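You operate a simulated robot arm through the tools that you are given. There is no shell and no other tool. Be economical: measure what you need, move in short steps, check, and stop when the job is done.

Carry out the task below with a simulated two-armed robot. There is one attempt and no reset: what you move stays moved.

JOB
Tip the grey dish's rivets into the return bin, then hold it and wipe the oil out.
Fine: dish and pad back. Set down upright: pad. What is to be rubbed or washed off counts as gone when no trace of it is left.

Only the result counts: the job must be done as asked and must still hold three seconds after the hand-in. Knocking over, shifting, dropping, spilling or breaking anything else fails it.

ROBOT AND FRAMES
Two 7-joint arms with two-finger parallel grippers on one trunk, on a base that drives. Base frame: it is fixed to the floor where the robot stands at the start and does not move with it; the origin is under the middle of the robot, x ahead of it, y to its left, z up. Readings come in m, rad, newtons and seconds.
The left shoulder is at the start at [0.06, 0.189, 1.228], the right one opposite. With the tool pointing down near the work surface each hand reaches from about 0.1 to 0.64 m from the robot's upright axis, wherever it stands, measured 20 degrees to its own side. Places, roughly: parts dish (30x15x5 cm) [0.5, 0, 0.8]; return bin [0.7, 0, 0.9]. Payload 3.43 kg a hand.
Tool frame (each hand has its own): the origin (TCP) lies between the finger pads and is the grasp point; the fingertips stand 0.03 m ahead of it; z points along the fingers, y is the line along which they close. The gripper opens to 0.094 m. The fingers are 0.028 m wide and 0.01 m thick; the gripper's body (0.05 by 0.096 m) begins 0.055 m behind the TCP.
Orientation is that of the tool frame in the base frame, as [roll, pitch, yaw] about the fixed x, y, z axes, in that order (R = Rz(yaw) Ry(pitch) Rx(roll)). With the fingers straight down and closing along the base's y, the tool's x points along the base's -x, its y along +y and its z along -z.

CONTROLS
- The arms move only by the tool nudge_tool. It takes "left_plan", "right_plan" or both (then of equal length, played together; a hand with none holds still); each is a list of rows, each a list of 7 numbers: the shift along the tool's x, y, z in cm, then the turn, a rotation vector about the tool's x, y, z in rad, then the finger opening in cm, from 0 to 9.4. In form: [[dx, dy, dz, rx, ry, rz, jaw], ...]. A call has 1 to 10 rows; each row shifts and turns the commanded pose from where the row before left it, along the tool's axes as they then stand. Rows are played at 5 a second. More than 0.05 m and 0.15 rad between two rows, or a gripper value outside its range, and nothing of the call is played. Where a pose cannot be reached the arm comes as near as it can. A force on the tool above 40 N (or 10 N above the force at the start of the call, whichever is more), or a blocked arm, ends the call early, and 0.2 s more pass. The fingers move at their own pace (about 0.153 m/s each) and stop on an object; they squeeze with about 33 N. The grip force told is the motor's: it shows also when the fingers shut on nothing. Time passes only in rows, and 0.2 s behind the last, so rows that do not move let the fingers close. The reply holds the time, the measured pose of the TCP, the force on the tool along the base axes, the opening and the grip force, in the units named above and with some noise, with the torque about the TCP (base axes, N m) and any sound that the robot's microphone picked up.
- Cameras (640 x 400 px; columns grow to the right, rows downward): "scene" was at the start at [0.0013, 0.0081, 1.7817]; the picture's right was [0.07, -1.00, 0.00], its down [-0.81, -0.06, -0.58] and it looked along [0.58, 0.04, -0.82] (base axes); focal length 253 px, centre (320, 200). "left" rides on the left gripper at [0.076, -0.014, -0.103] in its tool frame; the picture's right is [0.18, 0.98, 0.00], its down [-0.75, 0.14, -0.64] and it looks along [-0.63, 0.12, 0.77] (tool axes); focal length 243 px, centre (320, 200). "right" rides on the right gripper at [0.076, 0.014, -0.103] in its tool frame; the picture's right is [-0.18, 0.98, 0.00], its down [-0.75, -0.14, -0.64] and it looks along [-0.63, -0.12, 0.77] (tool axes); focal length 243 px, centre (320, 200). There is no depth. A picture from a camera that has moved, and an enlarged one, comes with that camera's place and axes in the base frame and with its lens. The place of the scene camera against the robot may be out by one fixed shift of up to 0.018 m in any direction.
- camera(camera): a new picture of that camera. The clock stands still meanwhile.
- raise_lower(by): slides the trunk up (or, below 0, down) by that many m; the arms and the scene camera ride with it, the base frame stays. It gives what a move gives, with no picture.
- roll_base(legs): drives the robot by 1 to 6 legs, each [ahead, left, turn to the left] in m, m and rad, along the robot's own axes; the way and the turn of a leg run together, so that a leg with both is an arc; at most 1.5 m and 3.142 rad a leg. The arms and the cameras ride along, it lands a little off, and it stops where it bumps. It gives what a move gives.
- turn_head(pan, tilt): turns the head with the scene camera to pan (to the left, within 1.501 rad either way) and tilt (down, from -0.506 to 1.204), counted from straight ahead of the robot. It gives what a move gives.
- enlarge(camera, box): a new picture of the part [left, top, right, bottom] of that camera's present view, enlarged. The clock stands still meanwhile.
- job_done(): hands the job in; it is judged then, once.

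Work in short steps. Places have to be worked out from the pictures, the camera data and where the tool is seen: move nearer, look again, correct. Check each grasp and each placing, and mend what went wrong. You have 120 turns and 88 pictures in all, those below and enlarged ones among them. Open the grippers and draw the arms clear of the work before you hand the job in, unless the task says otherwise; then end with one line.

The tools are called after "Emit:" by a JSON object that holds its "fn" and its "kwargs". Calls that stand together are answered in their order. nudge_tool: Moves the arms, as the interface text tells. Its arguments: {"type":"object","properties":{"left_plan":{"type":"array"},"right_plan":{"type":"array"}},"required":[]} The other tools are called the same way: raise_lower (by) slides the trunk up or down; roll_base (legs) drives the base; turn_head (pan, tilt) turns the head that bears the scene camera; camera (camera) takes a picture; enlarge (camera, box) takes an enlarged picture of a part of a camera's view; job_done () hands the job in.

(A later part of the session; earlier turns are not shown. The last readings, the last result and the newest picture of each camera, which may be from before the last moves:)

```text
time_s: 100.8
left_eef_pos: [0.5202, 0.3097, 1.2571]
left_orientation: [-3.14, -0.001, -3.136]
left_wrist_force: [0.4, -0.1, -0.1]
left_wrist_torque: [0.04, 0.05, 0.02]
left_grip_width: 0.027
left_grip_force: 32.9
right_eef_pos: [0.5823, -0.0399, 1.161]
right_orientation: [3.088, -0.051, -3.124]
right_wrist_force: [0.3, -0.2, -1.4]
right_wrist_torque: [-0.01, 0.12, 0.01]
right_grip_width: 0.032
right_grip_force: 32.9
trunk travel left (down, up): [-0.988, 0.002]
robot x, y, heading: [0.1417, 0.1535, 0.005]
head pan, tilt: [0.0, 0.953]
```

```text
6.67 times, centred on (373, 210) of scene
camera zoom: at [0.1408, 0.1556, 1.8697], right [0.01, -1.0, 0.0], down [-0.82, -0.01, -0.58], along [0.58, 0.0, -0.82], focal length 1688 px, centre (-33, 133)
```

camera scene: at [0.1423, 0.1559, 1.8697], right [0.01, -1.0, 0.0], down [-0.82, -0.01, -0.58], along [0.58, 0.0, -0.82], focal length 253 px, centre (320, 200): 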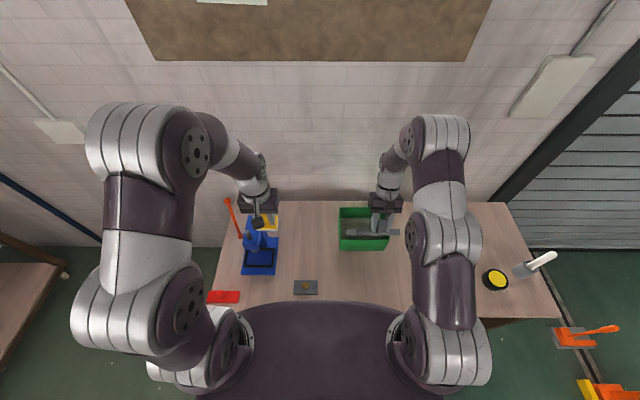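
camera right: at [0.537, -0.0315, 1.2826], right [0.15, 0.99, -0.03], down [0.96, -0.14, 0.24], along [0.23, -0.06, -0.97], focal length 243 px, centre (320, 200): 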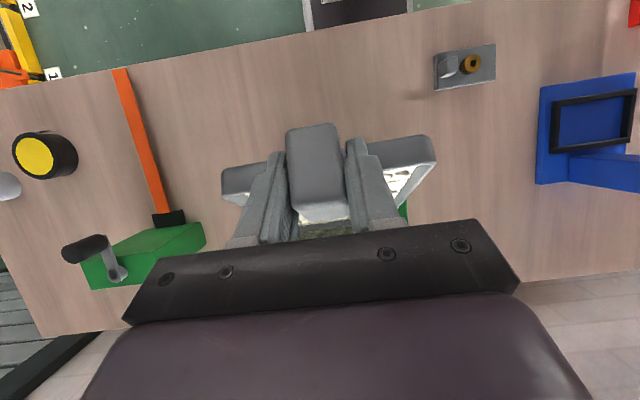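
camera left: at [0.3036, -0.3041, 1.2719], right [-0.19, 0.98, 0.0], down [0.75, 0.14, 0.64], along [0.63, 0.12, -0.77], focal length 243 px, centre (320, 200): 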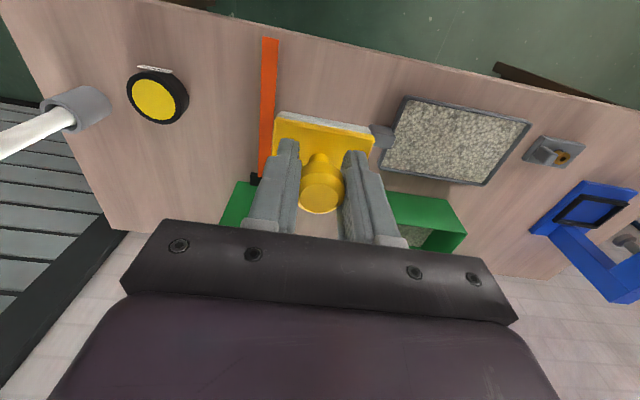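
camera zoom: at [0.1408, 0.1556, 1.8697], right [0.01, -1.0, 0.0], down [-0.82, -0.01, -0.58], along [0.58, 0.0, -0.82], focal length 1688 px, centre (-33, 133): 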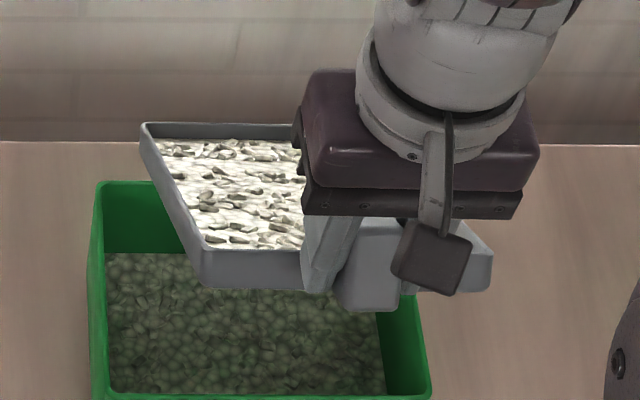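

The rivets stay put at 70°, so I need well past 90°. Plan: set the dish on the table with its handle overhanging the front edge, regrip with fingers horizontal, then tip far. First untilt and back off.

Emit:
{"fn": "nudge_tool", "kwargs": {"right_plan": [[0, 0, -1, 0, -0.08, 0, 0], [0, 0, -1, 0, -0.08, 0, 0], [0, 0, 0, 0, -0.08, 0, 0], [0, 0, 0, 0, -0.08, 0, 0]]}}

Emit:
{"fn": "roll_base", "kwargs": {"legs": [[-0.3, 0, 0]]}}

Emit:
{"fn": "nudge_tool", "kwargs": {"right_plan": [[-1.5, 0, 0, 0, -0.08, 0, 0], [-1.5, 0, 0, 0, -0.08, 0, 0], [-1.5, 0, 0.5, 0, -0.08, 0, 0], [-1.5, 0, 0.8, 0, -0.08, 0, 0], [-1.5, 0, 1, 0, -0.08, 0, 0], [0, 0, 0, 0, -0.05, 0, 0]]}}

```text
time_s: 101.8
left_eef_pos: [0.5192, 0.3088, 1.2575]
left_orientation: [-3.141, 0.001, -3.134]
left_wrist_force: [0.3, -0.3, -1.5]
left_wrist_torque: [0.0, 0.02, 0.01]
left_grip_width: 0.0268
left_grip_force: 33.2
right_eef_pos: [0.5803, -0.0392, 1.1814]
right_orientation: [3.086, 0.267, 3.139]
right_wrist_force: [-0.8, 0.7, -1.4]
right_wrist_torque: [0.01, 0.14, -0.01]
right_grip_width: 0.0323
right_grip_force: 33.1
trunk travel left (down, up): [-0.988, 0.002]
robot x, y, heading: [0.1374, 0.1525, 0.008]
head pan, tilt: [0.0, 0.953]
```

```text
time_s: 103.9
left_eef_pos: [0.2243, 0.3061, 1.2552]
left_orientation: [-3.142, -0.003, -3.136]
left_wrist_force: [0.0, 0.6, -1.1]
left_wrist_torque: [0.01, 0.02, 0.0]
left_grip_width: 0.0269
left_grip_force: 33.1
right_eef_pos: [0.2863, -0.0429, 1.1807]
right_orientation: [3.086, 0.265, 3.14]
right_wrist_force: [1.2, -1.3, -1.6]
right_wrist_torque: [-0.02, 0.16, 0.01]
right_grip_width: 0.0317
right_grip_force: 32.7
trunk travel left (down, up): [-0.988, 0.002]
robot x, y, heading: [-0.1589, 0.1488, 0.009]
head pan, tilt: [0.0, 0.953]
```

```text
time_s: 105.3
left_eef_pos: [0.2229, 0.3068, 1.257]
left_orientation: [3.141, 0.0, -3.135]
left_wrist_force: [-0.6, 0.8, -1.2]
left_wrist_torque: [0.01, 0.01, -0.01]
left_grip_width: 0.0268
left_grip_force: 33.0
right_eef_pos: [0.3589, -0.0391, 1.1922]
right_orientation: [3.059, 0.657, 3.111]
right_wrist_force: [0.2, -0.8, -1.6]
right_wrist_torque: [0.0, 0.2, 0.01]
right_grip_width: 0.032
right_grip_force: 33.0
right hand out of reach, approached as far as the arm can: row 5, 6
trunk travel left (down, up): [-0.988, 0.002]
robot x, y, heading: [-0.158, 0.1501, 0.01]
head pan, tilt: [0.0, 0.953]
```

Lower the hand ~18 cm (easier reach), correcting tilt and roll to level the dish; back the base a bit.

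Emit:
{"fn": "roll_base", "kwargs": {"legs": [[-0.09, 0, 0]]}}

Emit:
{"fn": "nudge_tool", "kwargs": {"right_plan": [[1.5, 0, 3, 0, 0, 0, 0], [1.5, 0, 3, 0, 0, 0, 0], [1.5, 0, 3, 0, 0, 0, 0], [1.5, 0, 3, 0.03, -0.05, 0, 0], [1.5, 0, 3, 0.03, -0.08, 0, 0], [0, 0, 0, 0, 0, 0, 0]]}}

Emit:
{"fn": "camera", "kwargs": {"camera": "scene"}}

```text
time_s: 106.4
left_eef_pos: [0.1398, 0.3062, 1.254]
left_orientation: [-3.141, -0.004, -3.135]
left_wrist_force: [0.2, 0.3, -0.2]
left_wrist_torque: [-0.01, 0.06, -0.01]
left_grip_width: 0.027
left_grip_force: 33.3
right_eef_pos: [0.2751, -0.0389, 1.1903]
right_orientation: [3.06, 0.65, 3.113]
right_wrist_force: [0.0, 0.1, -1.4]
right_wrist_torque: [0.0, 0.17, -0.04]
right_grip_width: 0.0321
right_grip_force: 32.6
trunk travel left (down, up): [-0.988, 0.002]
robot x, y, heading: [-0.2464, 0.1469, 0.006]
head pan, tilt: [0.0, 0.953]
```

```text
time_s: 107.8
left_eef_pos: [0.1328, 0.3062, 1.2576]
left_orientation: [3.141, 0.001, -3.137]
left_wrist_force: [-0.2, 0.8, -1.0]
left_wrist_torque: [0.0, -0.02, 0.01]
left_grip_width: 0.0269
left_grip_force: 33.3
right_eef_pos: [0.2962, -0.0723, 1.0307]
right_orientation: [3.104, 0.787, 3.105]
right_wrist_force: [-0.4, 0.1, -0.7]
right_wrist_torque: [0.0, 0.18, 0.01]
right_grip_width: 0.0318
right_grip_force: 32.9
right hand out of reach, approached as far as the arm can: row 4, 5
trunk travel left (down, up): [-0.988, 0.002]
robot x, y, heading: [-0.2505, 0.1506, 0.007]
head pan, tilt: [0.0, 0.953]
```

```text
39 pictures are left
camera scene: at [-0.2484, 0.153, 1.8698], right [0.01, -1.0, 0.0], down [-0.81, -0.01, -0.58], along [0.58, 0.0, -0.81], focal length 253 px, centre (320, 200)
```

scene: 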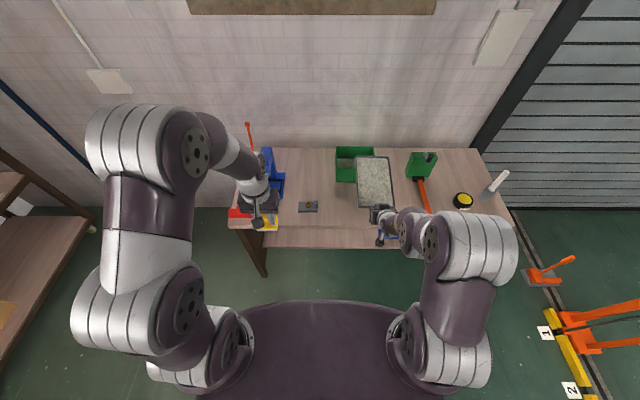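

Dish is level again with the handle at x≈0.296. Lower the trunk 15 cm and check the table edge.

Emit:
{"fn": "raise_lower", "kwargs": {"by": -0.15}}

Emit:
{"fn": "enlarge", "kwargs": {"camera": "scene", "box": [320, 140, 448, 220]}}

```text
time_s: 109.5
left_eef_pos: [0.1342, 0.3065, 1.1076]
left_orientation: [-3.141, -0.002, -3.137]
left_wrist_force: [0.3, -0.3, -0.2]
left_wrist_torque: [0.0, 0.0, 0.03]
left_grip_width: 0.0268
left_grip_force: 33.4
right_eef_pos: [0.2973, -0.0726, 0.8795]
right_orientation: [3.103, 0.783, 3.102]
right_wrist_force: [-0.3, -0.5, -0.5]
right_wrist_torque: [-0.02, 0.15, 0.02]
right_grip_width: 0.0317
right_grip_force: 32.6
trunk travel left (down, up): [-0.838, 0.152]
robot x, y, heading: [-0.2483, 0.1503, 0.01]
head pan, tilt: [0.0, 0.953]
```

```text
5.00 times, centred on (384, 180) of scene
camera zoom: at [-0.2462, 0.153, 1.7198], right [0.01, -1.0, 0.0], down [-0.82, -0.01, -0.58], along [0.58, 0.0, -0.82], focal length 1266 px, centre (0, 300)
```

zoom: 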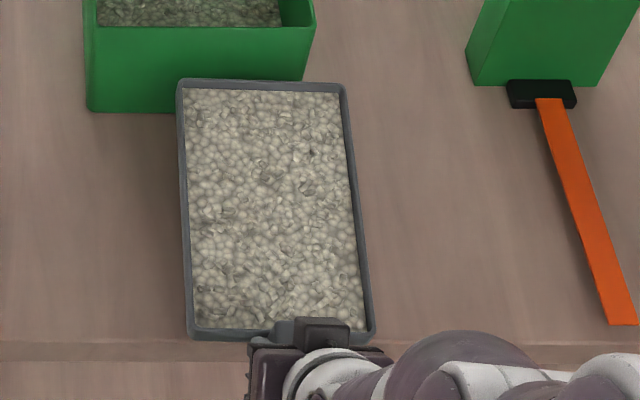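

Nothing lost; table edge at x≈0.352, so the handle will overhang. Lower the last 2 cm.

Emit:
{"fn": "raise_lower", "kwargs": {"by": -0.02}}

```text
time_s: 110.2
left_eef_pos: [0.1345, 0.3062, 1.0874]
left_orientation: [-3.141, 0.001, -3.136]
left_wrist_force: [0.0, 0.0, 0.1]
left_wrist_torque: [0.05, -0.03, 0.04]
left_grip_width: 0.027
left_grip_force: 33.4
right_eef_pos: [0.2967, -0.0734, 0.8591]
right_orientation: [3.102, 0.782, 3.103]
right_wrist_force: [0.0, 0.6, -1.7]
right_wrist_torque: [0.0, 0.17, 0.0]
right_grip_width: 0.0318
right_grip_force: 33.0
trunk travel left (down, up): [-0.818, 0.172]
robot x, y, heading: [-0.2495, 0.1465, 0.006]
head pan, tilt: [0.0, 0.953]
```

Not yet supported (torque unchanged); lower 4 mm more.

Emit:
{"fn": "raise_lower", "kwargs": {"by": -0.004}}

```text
time_s: 110.7
left_eef_pos: [0.1337, 0.3052, 1.0827]
left_orientation: [-3.141, 0.0, -3.135]
left_wrist_force: [0.3, 0.0, -0.7]
left_wrist_torque: [0.02, 0.0, 0.02]
left_grip_width: 0.0269
left_grip_force: 32.8
right_eef_pos: [0.2979, -0.0728, 0.8554]
right_orientation: [3.103, 0.782, 3.104]
right_wrist_force: [-0.2, 0.8, -1.7]
right_wrist_torque: [0.02, 0.17, 0.0]
right_grip_width: 0.032
right_grip_force: 33.0
trunk travel left (down, up): [-0.814, 0.176]
robot x, y, heading: [-0.2476, 0.1502, 0.004]
head pan, tilt: [0.0, 0.953]
```

Still hanging; another 5 mm.

Emit:
{"fn": "raise_lower", "kwargs": {"by": -0.004}}

Emit:
{"fn": "enlarge", "kwargs": {"camera": "right", "box": [160, 60, 480, 260]}}

```text
time_s: 111.3
left_eef_pos: [0.1329, 0.3056, 1.0794]
left_orientation: [-3.141, -0.001, -3.136]
left_wrist_force: [0.5, -0.1, -1.2]
left_wrist_torque: [-0.03, 0.02, -0.03]
left_grip_width: 0.0268
left_grip_force: 33.5
right_eef_pos: [0.2982, -0.073, 0.8507]
right_orientation: [3.103, 0.782, 3.103]
right_wrist_force: [0.5, 0.3, -1.2]
right_wrist_torque: [0.0, 0.19, -0.02]
right_grip_width: 0.032
right_grip_force: 32.5
trunk travel left (down, up): [-0.81, 0.18]
robot x, y, heading: [-0.2484, 0.1492, 0.004]
head pan, tilt: [0.0, 0.953]
```

```text
2.00 times, centred on (320, 160) of right
camera zoom: at [0.173, -0.0582, 0.8714], right [0.14, 0.98, 0.16], down [0.08, -0.17, 0.98], along [0.99, -0.13, -0.1], focal length 485 px, centre (320, 280)
```

zoom: 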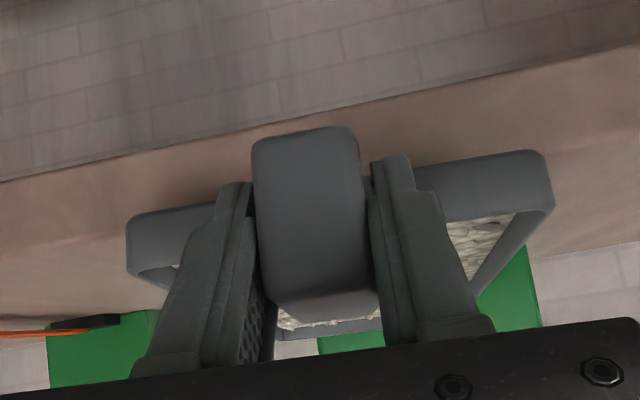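

Image scaling suggests the dish sits nose-up ~0.1 rad in the grip (it slipped when it touched the bin). I raise 1 cm and pitch it nose-down 0.1, then check.

Emit:
{"fn": "raise_lower", "kwargs": {"by": 0.012}}

Emit:
{"fn": "nudge_tool", "kwargs": {"right_plan": [[0, 0, 0, 0, 0.05, 0, 0], [0, 0, 0, 0, 0.05, 0, 0], [0, 0, 0, 0, 0, 0, 0]]}}

Emit:
{"fn": "enlarge", "kwargs": {"camera": "scene", "box": [320, 140, 448, 220]}}

```text
time_s: 111.9
left_eef_pos: [0.134, 0.3059, 1.0903]
left_orientation: [3.141, 0.001, -3.135]
left_wrist_force: [-0.1, 0.6, -0.6]
left_wrist_torque: [0.03, -0.03, 0.0]
left_grip_width: 0.0269
left_grip_force: 33.2
right_eef_pos: [0.2977, -0.0725, 0.8645]
right_orientation: [3.102, 0.782, 3.104]
right_wrist_force: [0.1, 0.3, -1.1]
right_wrist_torque: [0.01, 0.14, -0.01]
right_grip_width: 0.0319
right_grip_force: 32.7
trunk travel left (down, up): [-0.822, 0.168]
robot x, y, heading: [-0.2508, 0.1508, 0.005]
head pan, tilt: [0.0, 0.953]
```

```text
time_s: 112.7
left_eef_pos: [0.1349, 0.3063, 1.0909]
left_orientation: [3.141, 0.0, -3.136]
left_wrist_force: [0.9, -0.9, -0.9]
left_wrist_torque: [-0.06, 0.02, 0.03]
left_grip_width: 0.0269
left_grip_force: 33.1
right_eef_pos: [0.2983, -0.0741, 0.8642]
right_orientation: [3.108, 0.684, 3.108]
right_wrist_force: [-0.5, -0.3, -1.2]
right_wrist_torque: [-0.02, 0.2, 0.01]
right_grip_width: 0.0319
right_grip_force: 33.3
trunk travel left (down, up): [-0.822, 0.168]
robot x, y, heading: [-0.2482, 0.1505, 0.01]
head pan, tilt: [0.0, 0.953]
```

```text
5.00 times, centred on (384, 180) of scene
camera zoom: at [-0.246, 0.1529, 1.7037], right [0.01, -1.0, 0.0], down [-0.82, -0.01, -0.58], along [0.58, 0.0, -0.82], focal length 1266 px, centre (0, 300)
```

zoom: 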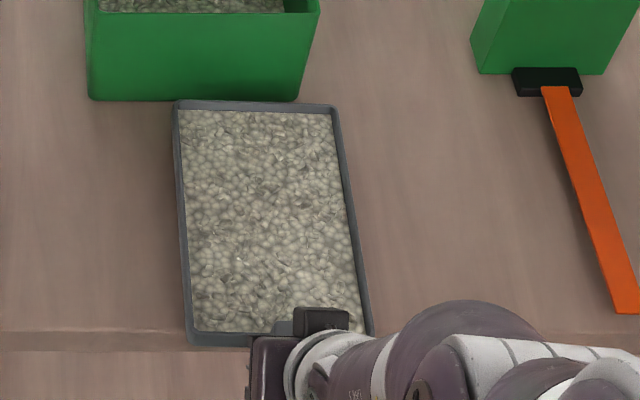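

Looks about level now. Lower gently until supported.

Emit:
{"fn": "raise_lower", "kwargs": {"by": -0.004}}

Emit:
{"fn": "raise_lower", "kwargs": {"by": -0.003}}

```text
time_s: 113.2
left_eef_pos: [0.1346, 0.3066, 1.0877]
left_orientation: [3.14, 0.0, -3.137]
left_wrist_force: [0.6, 0.1, -0.6]
left_wrist_torque: [-0.04, 0.03, -0.03]
left_grip_width: 0.027
left_grip_force: 32.9
right_eef_pos: [0.2989, -0.0734, 0.8606]
right_orientation: [3.106, 0.682, 3.11]
right_wrist_force: [-0.6, -0.2, -0.9]
right_wrist_torque: [0.01, 0.17, -0.01]
right_grip_width: 0.0321
right_grip_force: 33.0
trunk travel left (down, up): [-0.818, 0.172]
robot x, y, heading: [-0.2473, 0.1507, 0.004]
head pan, tilt: [0.0, 0.953]
```

```text
time_s: 113.7
left_eef_pos: [0.1336, 0.3057, 1.0833]
left_orientation: [3.141, 0.001, -3.136]
left_wrist_force: [0.2, 0.4, -0.9]
left_wrist_torque: [0.02, -0.03, -0.01]
left_grip_width: 0.0268
left_grip_force: 32.8
right_eef_pos: [0.2983, -0.0732, 0.8561]
right_orientation: [3.107, 0.682, 3.108]
right_wrist_force: [-0.2, 0.5, -1.4]
right_wrist_torque: [-0.02, 0.21, -0.01]
right_grip_width: 0.032
right_grip_force: 33.1
trunk travel left (down, up): [-0.815, 0.175]
robot x, y, heading: [-0.2495, 0.1496, 0.008]
head pan, tilt: [0.0, 0.953]
```

Still no contact; continue in small steps.

Emit:
{"fn": "raise_lower", "kwargs": {"by": -0.004}}

Emit:
{"fn": "raise_lower", "kwargs": {"by": -0.004}}

Emit:
{"fn": "enlarge", "kwargs": {"camera": "right", "box": [160, 60, 480, 260]}}

```text
time_s: 114.2
left_eef_pos: [0.1337, 0.3071, 1.0797]
left_orientation: [3.141, 0.001, -3.133]
left_wrist_force: [0.8, 0.4, -0.9]
left_wrist_torque: [-0.01, -0.01, -0.03]
left_grip_width: 0.027
left_grip_force: 33.8
right_eef_pos: [0.2983, -0.0726, 0.8533]
right_orientation: [3.107, 0.685, 3.11]
right_wrist_force: [-0.2, 1.0, 6.8]
right_wrist_torque: [-0.54, -0.31, 0.13]
right_grip_width: 0.0321
right_grip_force: 33.3
trunk travel left (down, up): [-0.811, 0.179]
robot x, y, heading: [-0.2463, 0.1516, 0.007]
head pan, tilt: [0.0, 0.953]
```

```text
time_s: 114.8
left_eef_pos: [0.1326, 0.307, 1.0762]
left_orientation: [-3.14, 0.002, -3.135]
left_wrist_force: [0.3, 0.0, -0.4]
left_wrist_torque: [-0.05, 0.01, -0.03]
left_grip_width: 0.0267
left_grip_force: 33.4
right_eef_pos: [0.2968, -0.0713, 0.851]
right_orientation: [3.108, 0.688, 3.11]
right_wrist_force: [-0.5, 4.1, 16.0]
right_wrist_torque: [-0.39, -0.78, 0.09]
right_grip_width: 0.0323
right_grip_force: 32.6
trunk travel left (down, up): [-0.807, 0.183]
robot x, y, heading: [-0.2462, 0.1474, 0.01]
head pan, tilt: [0.0, 0.953]
```

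```text
2.00 times, centred on (320, 160) of right
camera zoom: at [0.1752, -0.0576, 0.8824], right [0.15, 0.98, 0.14], down [0.17, -0.17, 0.97], along [0.97, -0.12, -0.2], focal length 485 px, centre (320, 280)
```

zoom: 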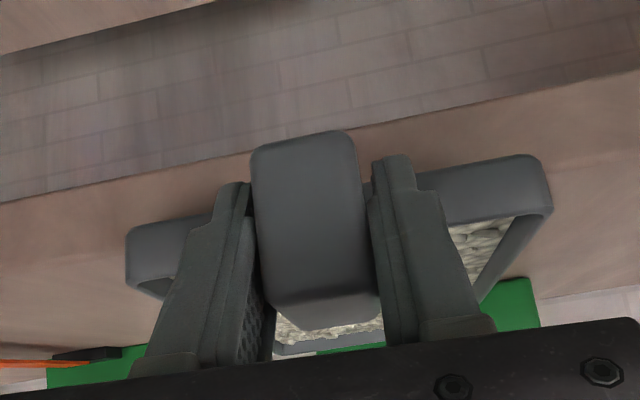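

Contact is at the table edge (torque arm ~5.5 cm), so the nose is still up. Raise 5 mm and pitch nose-down further.

Emit:
{"fn": "raise_lower", "kwargs": {"by": 0.006}}

Emit:
{"fn": "nudge_tool", "kwargs": {"right_plan": [[0, 0, 0, -0.02, 0.04, 0, 0], [0, 0, 0, -0.01, 0.04, 0, 0], [0, 0, 0, 0, 0, 0, 0]]}}

Emit:
{"fn": "raise_lower", "kwargs": {"by": -0.003}}

```text
time_s: 115.3
left_eef_pos: [0.1339, 0.3063, 1.0826]
left_orientation: [3.141, 0.0, -3.137]
left_wrist_force: [0.4, -0.5, -0.1]
left_wrist_torque: [0.04, -0.01, -0.03]
left_grip_width: 0.0271
left_grip_force: 32.7
right_eef_pos: [0.2967, -0.0745, 0.8529]
right_orientation: [3.104, 0.679, 3.11]
right_wrist_force: [-0.6, 1.0, -1.2]
right_wrist_torque: [0.03, 0.2, 0.04]
right_grip_width: 0.0319
right_grip_force: 33.4
trunk travel left (down, up): [-0.813, 0.177]
robot x, y, heading: [-0.248, 0.1514, 0.006]
head pan, tilt: [0.0, 0.953]
```

```text
time_s: 116.1
left_eef_pos: [0.1327, 0.3059, 1.0817]
left_orientation: [3.141, 0.001, -3.137]
left_wrist_force: [0.0, 1.1, 0.0]
left_wrist_torque: [-0.01, 0.01, -0.04]
left_grip_width: 0.027
left_grip_force: 33.0
right_eef_pos: [0.299, -0.0741, 0.855]
right_orientation: [3.079, 0.605, 3.115]
right_wrist_force: [3.4, -1.6, 7.9]
right_wrist_torque: [-0.69, -0.45, 0.18]
right_grip_width: 0.0322
right_grip_force: 32.9
trunk travel left (down, up): [-0.813, 0.177]
robot x, y, heading: [-0.2449, 0.1497, 0.011]
head pan, tilt: [0.0, 0.953]
```

```text
time_s: 116.6
left_eef_pos: [0.1317, 0.3064, 1.0794]
left_orientation: [3.141, 0.003, -3.135]
left_wrist_force: [-0.2, 0.6, -0.4]
left_wrist_torque: [-0.01, 0.05, 0.03]
left_grip_width: 0.0268
left_grip_force: 32.9
right_eef_pos: [0.2985, -0.0719, 0.8541]
right_orientation: [3.081, 0.608, 3.116]
right_wrist_force: [1.8, 1.8, 14.7]
right_wrist_torque: [-0.68, -0.83, 0.34]
right_grip_width: 0.0327
right_grip_force: 33.0
trunk travel left (down, up): [-0.81, 0.18]
robot x, y, heading: [-0.2497, 0.1497, 0.005]
head pan, tilt: [0.0, 0.953]
```

The right corner bears the load; I rolled the wrong way. Correct roll +0.05 after a small lift, then view.

Emit:
{"fn": "raise_lower", "kwargs": {"by": 0.006}}

Emit:
{"fn": "nudge_tool", "kwargs": {"right_plan": [[0, 0, 0, 0.03, 0, 0, 0], [0, 0, 0, 0.03, 0, 0, 0], [0, 0, 0, 0, 0, 0, 0]]}}

Emit:
{"fn": "enlarge", "kwargs": {"camera": "scene", "box": [320, 140, 448, 220]}}

```text
time_s: 117.2
left_eef_pos: [0.1328, 0.3051, 1.0849]
left_orientation: [3.14, 0.0, -3.137]
left_wrist_force: [-1.0, -0.3, -0.7]
left_wrist_torque: [0.01, 0.01, 0.01]
left_grip_width: 0.027
left_grip_force: 33.2
right_eef_pos: [0.2961, -0.0741, 0.8563]
right_orientation: [3.081, 0.599, 3.111]
right_wrist_force: [-0.1, -0.1, -1.6]
right_wrist_torque: [0.02, 0.16, -0.01]
right_grip_width: 0.0321
right_grip_force: 33.1
trunk travel left (down, up): [-0.816, 0.174]
robot x, y, heading: [-0.2511, 0.1489, 0.004]
head pan, tilt: [0.0, 0.953]
```

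```text
time_s: 118.0
left_eef_pos: [0.1344, 0.3056, 1.0851]
left_orientation: [-3.141, -0.002, -3.137]
left_wrist_force: [-0.7, -0.6, -1.0]
left_wrist_torque: [0.02, 0.0, 0.01]
left_grip_width: 0.0268
left_grip_force: 32.9
right_eef_pos: [0.2985, -0.0739, 0.8567]
right_orientation: [3.14, 0.603, 3.115]
right_wrist_force: [-0.7, -0.3, -1.3]
right_wrist_torque: [0.0, 0.16, 0.03]
right_grip_width: 0.032
right_grip_force: 32.9
trunk travel left (down, up): [-0.816, 0.174]
robot x, y, heading: [-0.2443, 0.1522, 0.008]
head pan, tilt: [0.0, 0.953]
```

```text
5.00 times, centred on (384, 180) of scene
camera zoom: at [-0.2456, 0.1528, 1.6977], right [0.01, -1.0, 0.0], down [-0.82, -0.01, -0.58], along [0.58, 0.0, -0.82], focal length 1266 px, centre (0, 300)
```

zoom: 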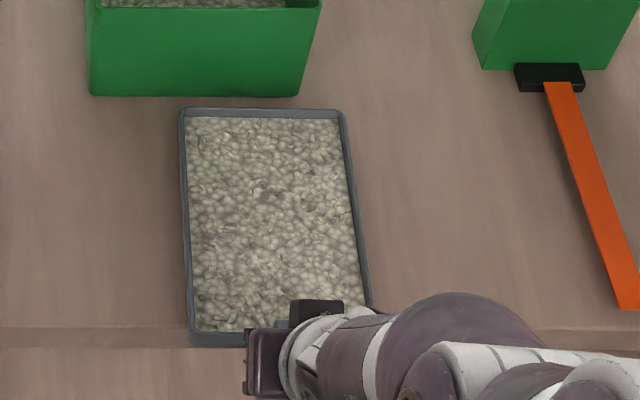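

Now lower again to contact.

Emit:
{"fn": "raise_lower", "kwargs": {"by": -0.004}}

Emit:
{"fn": "raise_lower", "kwargs": {"by": -0.003}}

```text
time_s: 118.5
left_eef_pos: [0.1339, 0.306, 1.0802]
left_orientation: [3.14, 0.0, -3.136]
left_wrist_force: [-0.4, 0.3, -0.7]
left_wrist_torque: [-0.04, -0.04, 0.01]
left_grip_width: 0.0269
left_grip_force: 32.7
right_eef_pos: [0.2979, -0.0744, 0.854]
right_orientation: [3.139, 0.603, 3.113]
right_wrist_force: [0.4, -0.6, 1.3]
right_wrist_torque: [0.18, 0.0, -0.04]
right_grip_width: 0.032
right_grip_force: 33.2
trunk travel left (down, up): [-0.812, 0.178]
robot x, y, heading: [-0.2473, 0.1518, 0.003]
head pan, tilt: [0.0, 0.953]
```

```text
time_s: 119.0
left_eef_pos: [0.1328, 0.3075, 1.0786]
left_orientation: [-3.141, 0.003, -3.135]
left_wrist_force: [0.2, 0.1, -0.6]
left_wrist_torque: [0.01, -0.01, 0.0]
left_grip_width: 0.027
left_grip_force: 32.9
right_eef_pos: [0.2981, -0.0734, 0.8522]
right_orientation: [3.139, 0.608, 3.116]
right_wrist_force: [-1.1, -3.5, 14.5]
right_wrist_torque: [-0.02, -0.65, -0.15]
right_grip_width: 0.0319
right_grip_force: 33.2
trunk travel left (down, up): [-0.809, 0.181]
robot x, y, heading: [-0.2428, 0.1498, 0.006]
head pan, tilt: [0.0, 0.953]
```

Roll is right now; contact is still only at the edge, so more nose-down pitch is needed.

Emit:
{"fn": "raise_lower", "kwargs": {"by": 0.008}}

Emit:
{"fn": "nudge_tool", "kwargs": {"right_plan": [[0, 0, 0, 0, 0.04, 0, 0], [0, 0, 0, 0, 0.04, 0, 0], [0, 0, 0, 0, 0, 0, 0]]}}

Emit:
{"fn": "raise_lower", "kwargs": {"by": -0.004}}

```text
time_s: 119.6
left_eef_pos: [0.1334, 0.3065, 1.0854]
left_orientation: [3.142, 0.001, -3.136]
left_wrist_force: [-0.4, -1.0, -1.7]
left_wrist_torque: [-0.01, 0.05, 0.02]
left_grip_width: 0.0269
left_grip_force: 33.5
right_eef_pos: [0.2969, -0.0725, 0.8577]
right_orientation: [3.14, 0.601, 3.115]
right_wrist_force: [-0.7, -0.3, -0.2]
right_wrist_torque: [-0.02, 0.18, 0.03]
right_grip_width: 0.0321
right_grip_force: 32.8
trunk travel left (down, up): [-0.817, 0.173]
robot x, y, heading: [-0.2451, 0.149, 0.001]
head pan, tilt: [0.0, 0.953]
```

```text
time_s: 120.4
left_eef_pos: [0.134, 0.3055, 1.0857]
left_orientation: [-3.14, -0.001, -3.136]
left_wrist_force: [-0.2, -0.7, -0.8]
left_wrist_torque: [0.02, 0.0, 0.01]
left_grip_width: 0.0268
left_grip_force: 33.3
right_eef_pos: [0.2982, -0.0734, 0.8591]
right_orientation: [3.139, 0.523, 3.116]
right_wrist_force: [1.5, 0.8, 2.5]
right_wrist_torque: [-0.04, -1.03, -0.01]
right_grip_width: 0.0322
right_grip_force: 32.9
trunk travel left (down, up): [-0.817, 0.173]
robot x, y, heading: [-0.2486, 0.149, 0.012]
head pan, tilt: [0.0, 0.953]
```

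```text
time_s: 120.9
left_eef_pos: [0.1326, 0.3066, 1.0811]
left_orientation: [3.142, -0.001, -3.136]
left_wrist_force: [0.2, -0.6, -0.6]
left_wrist_torque: [0.01, 0.01, -0.03]
left_grip_width: 0.0267
left_grip_force: 33.1
right_eef_pos: [0.2975, -0.0748, 0.8538]
right_orientation: [3.139, 0.523, 3.115]
right_wrist_force: [0.8, 0.6, 2.1]
right_wrist_torque: [-0.04, -0.66, 0.02]
right_grip_width: 0.0319
right_grip_force: 33.0
trunk travel left (down, up): [-0.813, 0.177]
robot x, y, heading: [-0.2528, 0.1523, 0.008]
head pan, tilt: [0.0, 0.953]
```

Now the nose touches (arm ~0.25 m). Lower a little to seat the near end.

Emit:
{"fn": "raise_lower", "kwargs": {"by": -0.003}}

```text
time_s: 121.5
left_eef_pos: [0.1329, 0.3062, 1.0793]
left_orientation: [3.141, 0.001, -3.136]
left_wrist_force: [0.6, 0.8, -1.4]
left_wrist_torque: [0.03, -0.03, 0.0]
left_grip_width: 0.0268
left_grip_force: 33.1
right_eef_pos: [0.296, -0.0742, 0.8534]
right_orientation: [3.14, 0.527, 3.115]
right_wrist_force: [-1.7, -0.7, 13.1]
right_wrist_torque: [-0.05, -0.56, -0.05]
right_grip_width: 0.032
right_grip_force: 32.6
trunk travel left (down, up): [-0.81, 0.18]
robot x, y, heading: [-0.25, 0.1495, 0.01]
head pan, tilt: [0.0, 0.953]
```

Seated flat. Open and back the hand straight off along the fingers.

Emit:
{"fn": "nudge_tool", "kwargs": {"right_plan": [[0, 0, 0, 0, 0, 0, 6], [0, 0, 0, 0, 0, 0, 6], [0, 0, -2, 0, 0, 0, 6], [0, 0, -3, 0, 0, 0, 6], [0, 0, -3, 0, 0, 0, 6]]}}

Emit:
{"fn": "enlarge", "kwargs": {"camera": "scene", "box": [320, 140, 448, 220]}}

```text
time_s: 122.7
left_eef_pos: [0.1323, 0.3067, 1.0797]
left_orientation: [-3.141, 0.001, -3.134]
left_wrist_force: [-0.5, -0.4, 0.0]
left_wrist_torque: [0.01, 0.0, 0.0]
left_grip_width: 0.0269
left_grip_force: 32.9
right_eef_pos: [0.2563, -0.0724, 0.9218]
right_orientation: [3.139, 0.523, 3.112]
right_wrist_force: [0.2, 1.0, 0.5]
right_wrist_torque: [0.01, -0.01, 0.02]
right_grip_width: 0.0601
right_grip_force: 0.1
trunk travel left (down, up): [-0.81, 0.18]
robot x, y, heading: [-0.247, 0.1525, 0.011]
head pan, tilt: [0.0, 0.953]
```

```text
5.00 times, centred on (384, 180) of scene
camera zoom: at [-0.2477, 0.1533, 1.6917], right [0.01, -1.0, 0.0], down [-0.81, -0.01, -0.58], along [0.58, 0.0, -0.81], focal length 1266 px, centre (0, 300)
```

zoom: 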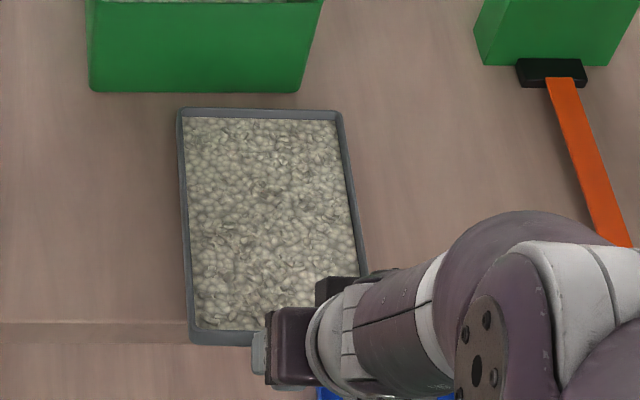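

Dish is stable with the handle overhanging. Back the base 12 cm and tilt the fingers to nearly horizontal.

Emit:
{"fn": "roll_base", "kwargs": {"legs": [[-0.12, 0, 0]]}}

Emit:
{"fn": "nudge_tool", "kwargs": {"right_plan": [[0, 0, 0, 0, -0.15, 0, 6], [0, 0, 1, 0, -0.15, 0, 6], [0, 0, 1, 0, -0.15, 0, 6], [0, 0, 1, 0, -0.15, 0, 6], [0, 0, 1, 0, -0.15, 0, 6], [0, 0, 0, 0, -0.15, 0, 6]]}}

Emit:
{"fn": "camera", "kwargs": {"camera": "right"}}

```text
time_s: 123.9
left_eef_pos: [0.0138, 0.3053, 1.0784]
left_orientation: [3.141, 0.0, -3.135]
left_wrist_force: [-0.2, 0.5, 0.5]
left_wrist_torque: [0.04, -0.01, 0.04]
left_grip_width: 0.0267
left_grip_force: 32.8
right_eef_pos: [0.1373, -0.0732, 0.9208]
right_orientation: [3.138, 0.522, 3.115]
right_wrist_force: [0.2, -0.7, 0.8]
right_wrist_torque: [-0.01, -0.04, -0.02]
right_grip_width: 0.0601
right_grip_force: 0.1
trunk travel left (down, up): [-0.81, 0.18]
robot x, y, heading: [-0.3678, 0.1479, 0.007]
head pan, tilt: [0.0, 0.953]
```

```text
time_s: 125.3
left_eef_pos: [0.0121, 0.3048, 1.0781]
left_orientation: [3.141, -0.001, -3.134]
left_wrist_force: [-0.1, -0.1, -0.3]
left_wrist_torque: [0.0, -0.01, -0.02]
left_grip_width: 0.0268
left_grip_force: 32.1
right_eef_pos: [0.1657, -0.0915, 0.8955]
right_orientation: [-2.863, 1.353, -2.934]
right_wrist_force: [-0.1, -0.3, -0.2]
right_wrist_torque: [0.0, 0.04, 0.05]
right_grip_width: 0.0602
right_grip_force: 0.1
right hand out of reach, approached as far as the arm can: row 1, 2
trunk travel left (down, up): [-0.81, 0.18]
robot x, y, heading: [-0.3692, 0.1514, 0.008]
head pan, tilt: [0.0, 0.953]
```

```text
32 pictures are left
camera right: at [0.0515, -0.0722, 0.8434], right [0.1, 0.99, 0.12], down [-0.47, -0.06, 0.88], along [0.87, -0.15, 0.46], focal length 243 px, centre (320, 200)
```

right: 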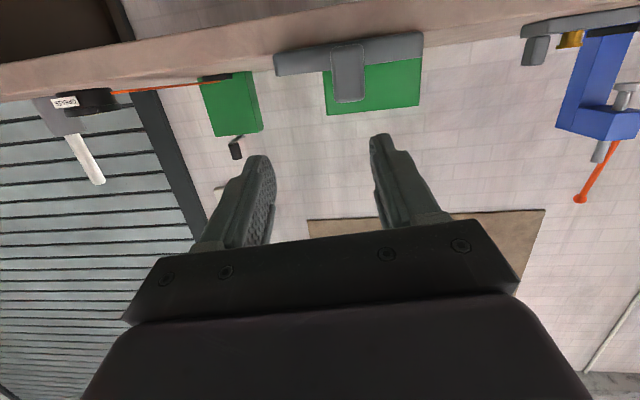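

Nearly horizontal tilt reached. Align yaw/roll and line up with the handle (centre ≈ y −0.074, z 0.845), approaching partway.

Emit:
{"fn": "nudge_tool", "kwargs": {"right_plan": [[1, 1, 0, -0.025, 0, 0.025, 6], [1, 1.1, 0, -0.024, 0, 0.025, 6], [0, 0, 3, 0, 0, 0, 6], [0, 0, 3.5, 0, 0, 0, 6]]}}

Emit:
{"fn": "camera", "kwargs": {"camera": "right"}}

```text
time_s: 126.3
left_eef_pos: [0.013, 0.3055, 1.0778]
left_orientation: [3.14, 0.0, -3.133]
left_wrist_force: [0.6, 0.2, -0.2]
left_wrist_torque: [-0.01, 0.04, 0.0]
left_grip_width: 0.0265
left_grip_force: 32.8
right_eef_pos: [0.2257, -0.0725, 0.8617]
right_orientation: [-3.137, 1.355, 3.119]
right_wrist_force: [0.4, -0.7, -0.2]
right_wrist_torque: [0.03, 0.04, 0.03]
right_grip_width: 0.0602
right_grip_force: 0.2
trunk travel left (down, up): [-0.81, 0.18]
robot x, y, heading: [-0.3688, 0.1481, 0.006]
head pan, tilt: [0.0, 0.953]
```

```text
31 pictures are left
camera right: at [0.111, -0.0543, 0.8097], right [0.07, 0.98, 0.18], down [-0.47, -0.13, 0.87], along [0.88, -0.14, 0.45], focal length 243 px, centre (320, 200)
```

right: 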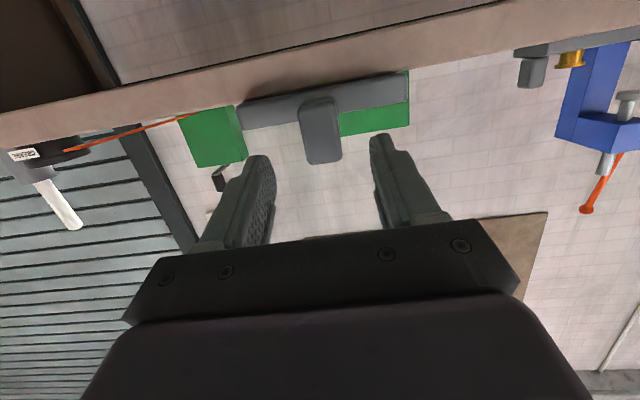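

Well aligned and centred. Advance 7.2 cm along the fingers and close.

Emit:
{"fn": "nudge_tool", "kwargs": {"right_plan": [[0, 0, 2.5, 0, 0, 0, 6], [0, 0, 2.5, 0, 0, 0, 6], [0, 0, 2.2, 0, 0, 0, 6], [0, 0, 0, 0, 0, 0, 6]]}}

Emit:
{"fn": "enlarge", "kwargs": {"camera": "right", "box": [160, 60, 480, 260]}}

```text
time_s: 127.3
left_eef_pos: [0.0138, 0.3035, 1.0788]
left_orientation: [-3.141, 0.001, -3.134]
left_wrist_force: [0.4, -0.8, -0.9]
left_wrist_torque: [0.02, -0.01, -0.03]
left_grip_width: 0.027
left_grip_force: 33.1
right_eef_pos: [0.295, -0.0734, 0.8484]
right_orientation: [-3.136, 1.357, 3.12]
right_wrist_force: [0.2, 0.4, -0.2]
right_wrist_torque: [-0.04, 0.0, -0.02]
right_grip_width: 0.0602
right_grip_force: 0.0
trunk travel left (down, up): [-0.81, 0.18]
robot x, y, heading: [-0.3665, 0.15, 0.005]
head pan, tilt: [0.0, 0.953]
```

```text
2.00 times, centred on (320, 160) of right
camera zoom: at [0.1805, -0.0558, 0.7953], right [0.07, 0.98, 0.18], down [-0.47, -0.13, 0.87], along [0.88, -0.14, 0.45], focal length 485 px, centre (320, 280)
```

zoom: 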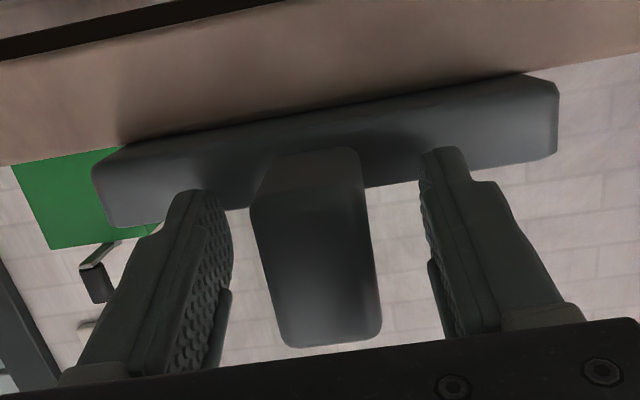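

Fingers straddle the handle. Close, then test lift 1.5 cm.

Emit:
{"fn": "nudge_tool", "kwargs": {"right_plan": [[0, 0, 0, 0, 0, 0, 0], [0, 0, 0, 0, 0, 0, 0], [0, 0, 0, 0, 0, 0, 0]]}}

Emit:
{"fn": "raise_lower", "kwargs": {"by": 0.015}}

```text
time_s: 128.1
left_eef_pos: [0.0121, 0.3054, 1.078]
left_orientation: [3.141, 0.001, -3.134]
left_wrist_force: [0.2, 0.3, -1.0]
left_wrist_torque: [0.03, -0.01, 0.01]
left_grip_width: 0.0268
left_grip_force: 32.9
right_eef_pos: [0.2956, -0.0726, 0.8478]
right_orientation: [-3.135, 1.356, 3.12]
right_wrist_force: [0.7, -0.4, 0.0]
right_wrist_torque: [0.06, 0.06, -0.02]
right_grip_width: 0.0319
right_grip_force: 33.2
trunk travel left (down, up): [-0.81, 0.18]
robot x, y, heading: [-0.3696, 0.1497, 0.001]
head pan, tilt: [0.0, 0.953]
```

```text
time_s: 128.7
left_eef_pos: [0.0134, 0.3046, 1.0929]
left_orientation: [-3.141, 0.001, -3.135]
left_wrist_force: [0.4, -0.3, -1.6]
left_wrist_torque: [0.0, 0.03, -0.01]
left_grip_width: 0.0267
left_grip_force: 33.1
right_eef_pos: [0.2954, -0.0724, 0.8623]
right_orientation: [-3.135, 1.355, 3.122]
right_wrist_force: [-0.5, 0.3, -1.4]
right_wrist_torque: [-0.01, 0.17, -0.01]
right_grip_width: 0.0318
right_grip_force: 32.8
trunk travel left (down, up): [-0.825, 0.165]
robot x, y, heading: [-0.3711, 0.1514, 0.009]
head pan, tilt: [0.0, 0.953]
```

Lifted; dish is level at hand tilt 1.355 now. Raise the trunk fully and lift the arm, then drive over and shift left 5 cm towards the bin.

Emit:
{"fn": "raise_lower", "kwargs": {"by": 0.163}}

Emit:
{"fn": "nudge_tool", "kwargs": {"right_plan": [[-2, 0, -0.4, 0, 0, 0, 0], [-2.5, 0, -0.5, 0, 0, 0, 0], [-2.5, 0, -0.5, 0, 0, 0, 0], [-2.5, 0, -0.5, 0, 0, 0, 0], [-2.5, 0, -0.5, 0, 0, 0, 0]]}}

Emit:
{"fn": "roll_base", "kwargs": {"legs": [[0, 0.05, 0], [0.13, 0, 0]]}}

Emit:
{"fn": "camera", "kwargs": {"camera": "scene"}}

```text
time_s: 130.6
left_eef_pos: [0.0125, 0.3048, 1.2563]
left_orientation: [3.141, 0.001, -3.134]
left_wrist_force: [0.4, -0.1, 0.3]
left_wrist_torque: [0.02, 0.04, 0.04]
left_grip_width: 0.0266
left_grip_force: 33.0
right_eef_pos: [0.2952, -0.0735, 1.0258]
right_orientation: [-3.134, 1.356, 3.12]
right_wrist_force: [0.4, -0.5, -2.2]
right_wrist_torque: [-0.01, 0.17, -0.01]
right_grip_width: 0.0319
right_grip_force: 32.9
trunk travel left (down, up): [-0.988, 0.002]
robot x, y, heading: [-0.3662, 0.149, 0.007]
head pan, tilt: [0.0, 0.953]
```

```text
time_s: 131.8
left_eef_pos: [0.0125, 0.3061, 1.2571]
left_orientation: [-3.14, 0.0, -3.134]
left_wrist_force: [-0.1, 0.7, -0.2]
left_wrist_torque: [-0.03, 0.01, -0.01]
left_grip_width: 0.0267
left_grip_force: 33.1
right_eef_pos: [0.2958, -0.0733, 1.1466]
right_orientation: [-3.133, 1.358, 3.122]
right_wrist_force: [-0.4, -0.6, -1.3]
right_wrist_torque: [0.02, 0.16, 0.0]
right_grip_width: 0.0322
right_grip_force: 32.8
trunk travel left (down, up): [-0.988, 0.002]
robot x, y, heading: [-0.3676, 0.1503, 0.007]
head pan, tilt: [0.0, 0.953]
```

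```text
time_s: 133.6
left_eef_pos: [0.1406, 0.3584, 1.257]
left_orientation: [-3.139, 0.002, -3.133]
left_wrist_force: [0.3, 0.3, -0.9]
left_wrist_torque: [0.02, -0.01, 0.0]
left_grip_width: 0.0268
left_grip_force: 33.2
right_eef_pos: [0.4247, -0.0195, 1.1487]
right_orientation: [-3.123, 1.359, 3.131]
right_wrist_force: [0.2, -0.2, -0.7]
right_wrist_torque: [-0.01, 0.16, 0.0]
right_grip_width: 0.032
right_grip_force: 32.7
trunk travel left (down, up): [-0.988, 0.002]
robot x, y, heading: [-0.2407, 0.2015, 0.004]
head pan, tilt: [0.0, 0.953]
```

```text
29 pictures are left
camera scene: at [-0.2408, 0.2071, 1.8698], right [0.01, -1.0, 0.0], down [-0.81, -0.01, -0.58], along [0.58, 0.0, -0.81], focal length 253 px, centre (320, 200)
```

scene: 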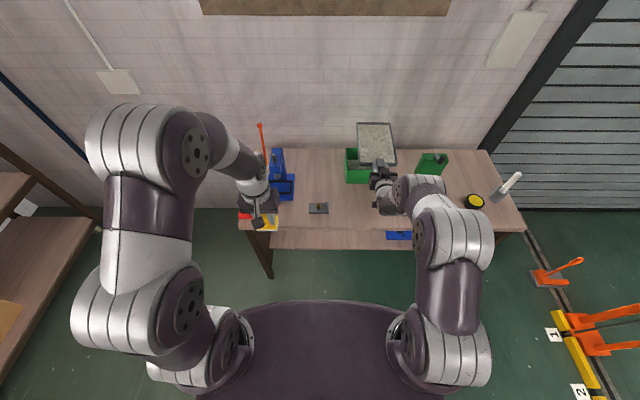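

In line with the bin. Begin tilting to 0.5 rad in place.

Emit:
{"fn": "nudge_tool", "kwargs": {"right_plan": [[0, 0, 0, 0, 0.08, 0, 0], [0, 0, 0, 0, 0.08, 0, 0], [0, 0, 0, 0, 0.08, 0, 0], [0, 0, 0, 0, 0.08, 0, 0], [0, 0, 0, 0, 0.08, 0, 0], [0, 0, 0, 0, 0.08, 0, 0]]}}

Emit:
{"fn": "roll_base", "kwargs": {"legs": [[0.12, 0, 0]]}}

Emit:
{"fn": "nudge_tool", "kwargs": {"right_plan": [[0, 0, 0, 0, 0.08, 0, 0], [0, 0, 0, 0, 0.08, 0, 0], [0, 0, -0.5, 0, 0.08, 0, 0], [0, 0, -0.5, 0, 0.08, 0, 0], [0, 0, -0.5, 0, 0.08, 0, 0]]}}

```text
time_s: 135.0
left_eef_pos: [0.1427, 0.3556, 1.2571]
left_orientation: [3.142, -0.002, -3.135]
left_wrist_force: [-0.1, -0.1, -0.3]
left_wrist_torque: [0.0, 0.02, 0.03]
left_grip_width: 0.0269
left_grip_force: 32.8
right_eef_pos: [0.4266, -0.0215, 1.1455]
right_orientation: [-3.138, 0.876, 3.116]
right_wrist_force: [0.2, -0.6, -0.2]
right_wrist_torque: [-0.02, 0.11, 0.0]
right_grip_width: 0.0321
right_grip_force: 32.8
trunk travel left (down, up): [-0.988, 0.002]
robot x, y, heading: [-0.2419, 0.1991, 0.007]
head pan, tilt: [0.0, 0.953]
```

```text
time_s: 136.2
left_eef_pos: [0.2583, 0.3559, 1.2573]
left_orientation: [3.141, 0.001, -3.136]
left_wrist_force: [0.6, 0.0, -0.1]
left_wrist_torque: [0.0, -0.02, -0.03]
left_grip_width: 0.0267
left_grip_force: 33.0
right_eef_pos: [0.5432, -0.0217, 1.1501]
right_orientation: [-3.139, 0.88, 3.114]
right_wrist_force: [-0.2, 0.0, -0.1]
right_wrist_torque: [0.0, 0.12, -0.02]
right_grip_width: 0.032
right_grip_force: 32.5
trunk travel left (down, up): [-0.988, 0.002]
robot x, y, heading: [-0.1219, 0.1992, 0.002]
head pan, tilt: [0.0, 0.953]
```

```text
time_s: 137.4
left_eef_pos: [0.2596, 0.357, 1.2578]
left_orientation: [-3.14, 0.001, -3.136]
left_wrist_force: [0.5, 1.2, -0.7]
left_wrist_torque: [-0.02, 0.03, 0.0]
left_grip_width: 0.0271
left_grip_force: 32.6
right_eef_pos: [0.534, -0.0211, 1.1607]
right_orientation: [-3.141, 0.475, 3.114]
right_wrist_force: [0.2, 0.0, -1.3]
right_wrist_torque: [-0.03, 0.1, -0.03]
right_grip_width: 0.0316
right_grip_force: 33.1
right hand out of reach, approached as far as the arm can: row 4
trunk travel left (down, up): [-0.988, 0.002]
robot x, y, heading: [-0.1244, 0.2005, 0.005]
head pan, tilt: [0.0, 0.953]
```

Tilt 0.88, all holding. Continue alternating: drive ahead, then retract while tilting.

Emit:
{"fn": "roll_base", "kwargs": {"legs": [[0.09, 0, 0]]}}

Emit:
{"fn": "nudge_tool", "kwargs": {"right_plan": [[1.8, 0, -0.8, 0, 0.05, 0, 0], [1.8, 0, -0.8, 0, 0.05, 0, 0], [1.8, 0, -0.7, 0, 0.05, 0, 0], [0, 0, 0, 0, 0, 0, 0]]}}

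Emit:
{"fn": "roll_base", "kwargs": {"legs": [[0.05, 0, 0]]}}

Emit:
{"fn": "nudge_tool", "kwargs": {"right_plan": [[1, 0, -0.3, 0, 0.06, 0, 0], [1, 0, -0.3, 0, 0.06, 0, 0], [1, 0, -0.2, 0, 0.05, 0, 0], [0, 0, 0, 0, 0, 0, 0]]}}

Emit:
{"fn": "enlarge", "kwargs": {"camera": "scene", "box": [310, 130, 438, 210]}}

```text
time_s: 138.5
left_eef_pos: [0.3396, 0.3557, 1.2544]
left_orientation: [3.141, -0.001, -3.138]
left_wrist_force: [0.3, 0.3, -0.1]
left_wrist_torque: [-0.01, 0.02, -0.01]
left_grip_width: 0.0266
left_grip_force: 32.4
right_eef_pos: [0.6155, -0.0226, 1.1642]
right_orientation: [-3.14, 0.479, 3.113]
right_wrist_force: [-0.2, -1.0, -1.2]
right_wrist_torque: [0.0, 0.07, 0.02]
right_grip_width: 0.0319
right_grip_force: 33.4
trunk travel left (down, up): [-0.988, 0.002]
robot x, y, heading: [-0.0407, 0.2044, 0.004]
head pan, tilt: [0.0, 0.953]
stopped in leg 1: the force on the tool passed its limit (the readings are from after the stop); the commanded pose is now the measured one
```

```text
time_s: 139.5
left_eef_pos: [0.3386, 0.3548, 1.2568]
left_orientation: [3.14, 0.001, -3.138]
left_wrist_force: [-0.4, 0.1, -0.4]
left_wrist_torque: [0.01, 0.01, -0.02]
left_grip_width: 0.0268
left_grip_force: 33.2
right_eef_pos: [0.5546, -0.0198, 1.1644]
right_orientation: [-3.14, 0.331, 3.114]
right_wrist_force: [-0.7, -0.3, -2.1]
right_wrist_torque: [0.01, 0.04, -0.03]
right_grip_width: 0.032
right_grip_force: 32.9
trunk travel left (down, up): [-0.988, 0.002]
robot x, y, heading: [-0.0482, 0.2005, 0.004]
head pan, tilt: [0.0, 0.953]
```

```text
time_s: 140.5
left_eef_pos: [0.3787, 0.3562, 1.2589]
left_orientation: [3.141, 0.009, -3.138]
left_wrist_force: [-0.6, -0.7, 0.1]
left_wrist_torque: [-0.04, -0.07, -0.03]
left_grip_width: 0.027
left_grip_force: 33.1
right_eef_pos: [0.5973, -0.0195, 1.1693]
right_orientation: [-3.139, 0.338, 3.115]
right_wrist_force: [-0.3, -0.1, -1.3]
right_wrist_torque: [-0.01, 0.03, 0.02]
right_grip_width: 0.0319
right_grip_force: 32.9
trunk travel left (down, up): [-0.988, 0.002]
robot x, y, heading: [0.0065, 0.2001, 0.007]
head pan, tilt: [0.0, 0.953]
```

```text
time_s: 141.5
left_eef_pos: [0.3887, 0.3565, 1.2555]
left_orientation: [3.14, -0.001, -3.138]
left_wrist_force: [0.0, 0.7, -0.1]
left_wrist_torque: [0.02, 0.02, -0.03]
left_grip_width: 0.0267
left_grip_force: 33.1
right_eef_pos: [0.5758, -0.0176, 1.1633]
right_orientation: [-3.139, 0.159, 3.115]
right_wrist_force: [4.3, 0.0, -1.7]
right_wrist_torque: [0.01, -0.96, 0.35]
right_grip_width: 0.0318
right_grip_force: 33.0
trunk travel left (down, up): [-0.988, 0.002]
robot x, y, heading: [0.0085, 0.1988, 0.003]
head pan, tilt: [0.0, 0.953]
```

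```text
5.00 times, centred on (374, 170) of scene
camera zoom: at [0.0103, 0.2043, 1.8696], right [0.0, -1.0, 0.0], down [-0.82, 0.0, -0.58], along [0.58, 0.0, -0.82], focal length 1266 px, centre (50, 350)
```

zoom: 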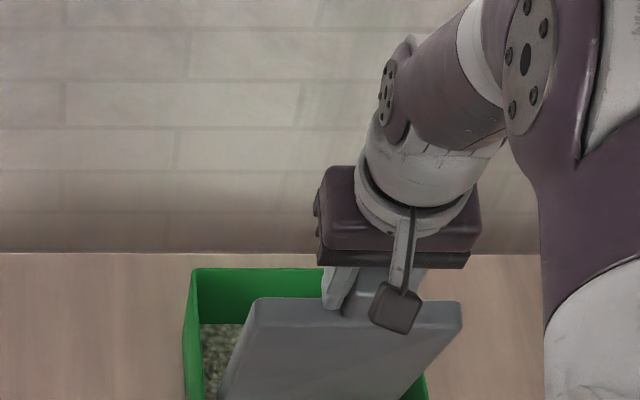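

The drive stopped on contact and there is some contact force now; view the bin fully.

Emit:
{"fn": "enlarge", "kwargs": {"camera": "scene", "box": [310, 160, 438, 240]}}

```text
5.00 times, centred on (374, 200) of scene
camera zoom: at [0.0103, 0.2043, 1.8696], right [0.0, -1.0, 0.0], down [-0.82, 0.0, -0.58], along [0.58, 0.0, -0.82], focal length 1266 px, centre (50, 200)
```

zoom: 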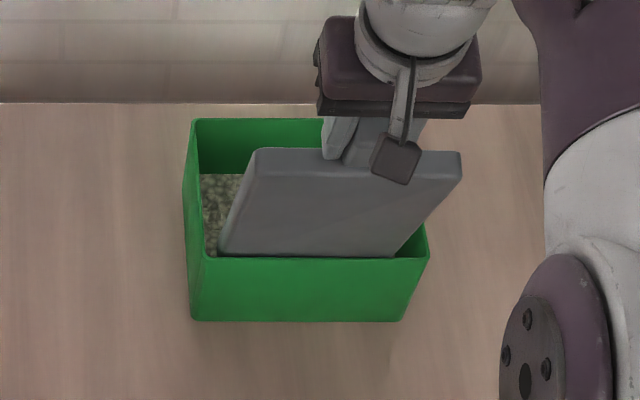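

Dish is near-vertical in the bin, lightly against the inside of the front wall; bin is unmoved. Move forward 3 cm to unload and tilt further.

Emit:
{"fn": "roll_base", "kwargs": {"legs": [[0.04, 0, 0]]}}

Emit:
{"fn": "nudge_tool", "kwargs": {"right_plan": [[0, 0, -0.4, 0, 0.05, 0, 0], [0, 0, -0.4, 0, 0.05, 0, 0], [0, 0, -0.4, 0, 0.05, 0, 0], [0, 0, 0, 0, 0, 0, 0]]}}

Emit:
{"fn": "enlarge", "kwargs": {"camera": "scene", "box": [310, 160, 438, 240]}}

```text
time_s: 142.3
left_eef_pos: [0.4165, 0.3562, 1.2606]
left_orientation: [-3.141, 0.007, -3.14]
left_wrist_force: [-0.3, 0.3, 0.2]
left_wrist_torque: [0.01, -0.03, -0.04]
left_grip_width: 0.0266
left_grip_force: 33.0
right_eef_pos: [0.6051, -0.0201, 1.1701]
right_orientation: [-3.14, 0.171, 3.115]
right_wrist_force: [-1.4, -0.3, -0.8]
right_wrist_torque: [-0.01, -0.02, -0.01]
right_grip_width: 0.0319
right_grip_force: 32.6
trunk travel left (down, up): [-0.988, 0.002]
robot x, y, heading: [0.0455, 0.1982, 0.007]
head pan, tilt: [0.0, 0.953]
```

```text
time_s: 143.3
left_eef_pos: [0.4292, 0.3571, 1.2559]
left_orientation: [-3.142, -0.003, -3.137]
left_wrist_force: [0.1, 0.2, -0.2]
left_wrist_torque: [0.01, 0.04, -0.01]
left_grip_width: 0.0267
left_grip_force: 32.9
right_eef_pos: [0.614, -0.0192, 1.1762]
right_orientation: [-3.139, 0.01, 3.113]
right_wrist_force: [0.3, 0.4, -1.2]
right_wrist_torque: [-0.01, 0.0, -0.01]
right_grip_width: 0.032
right_grip_force: 32.9
trunk travel left (down, up): [-0.988, 0.002]
robot x, y, heading: [0.0457, 0.2034, 0.007]
head pan, tilt: [0.0, 0.953]
```

```text
5.00 times, centred on (374, 200) of scene
camera zoom: at [0.0499, 0.2044, 1.8697], right [0.0, -1.0, 0.0], down [-0.82, 0.0, -0.58], along [0.58, 0.0, -0.82], focal length 1266 px, centre (50, 200)
```

zoom: 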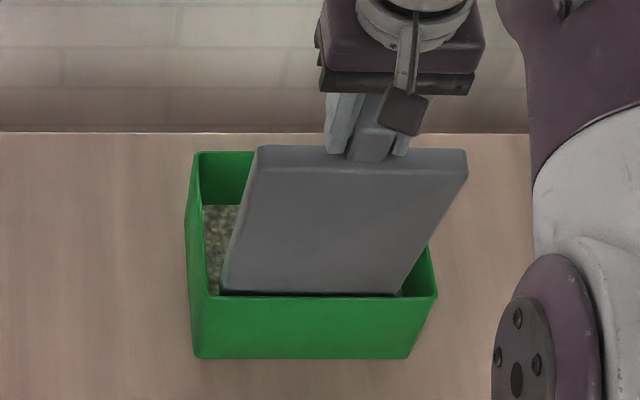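

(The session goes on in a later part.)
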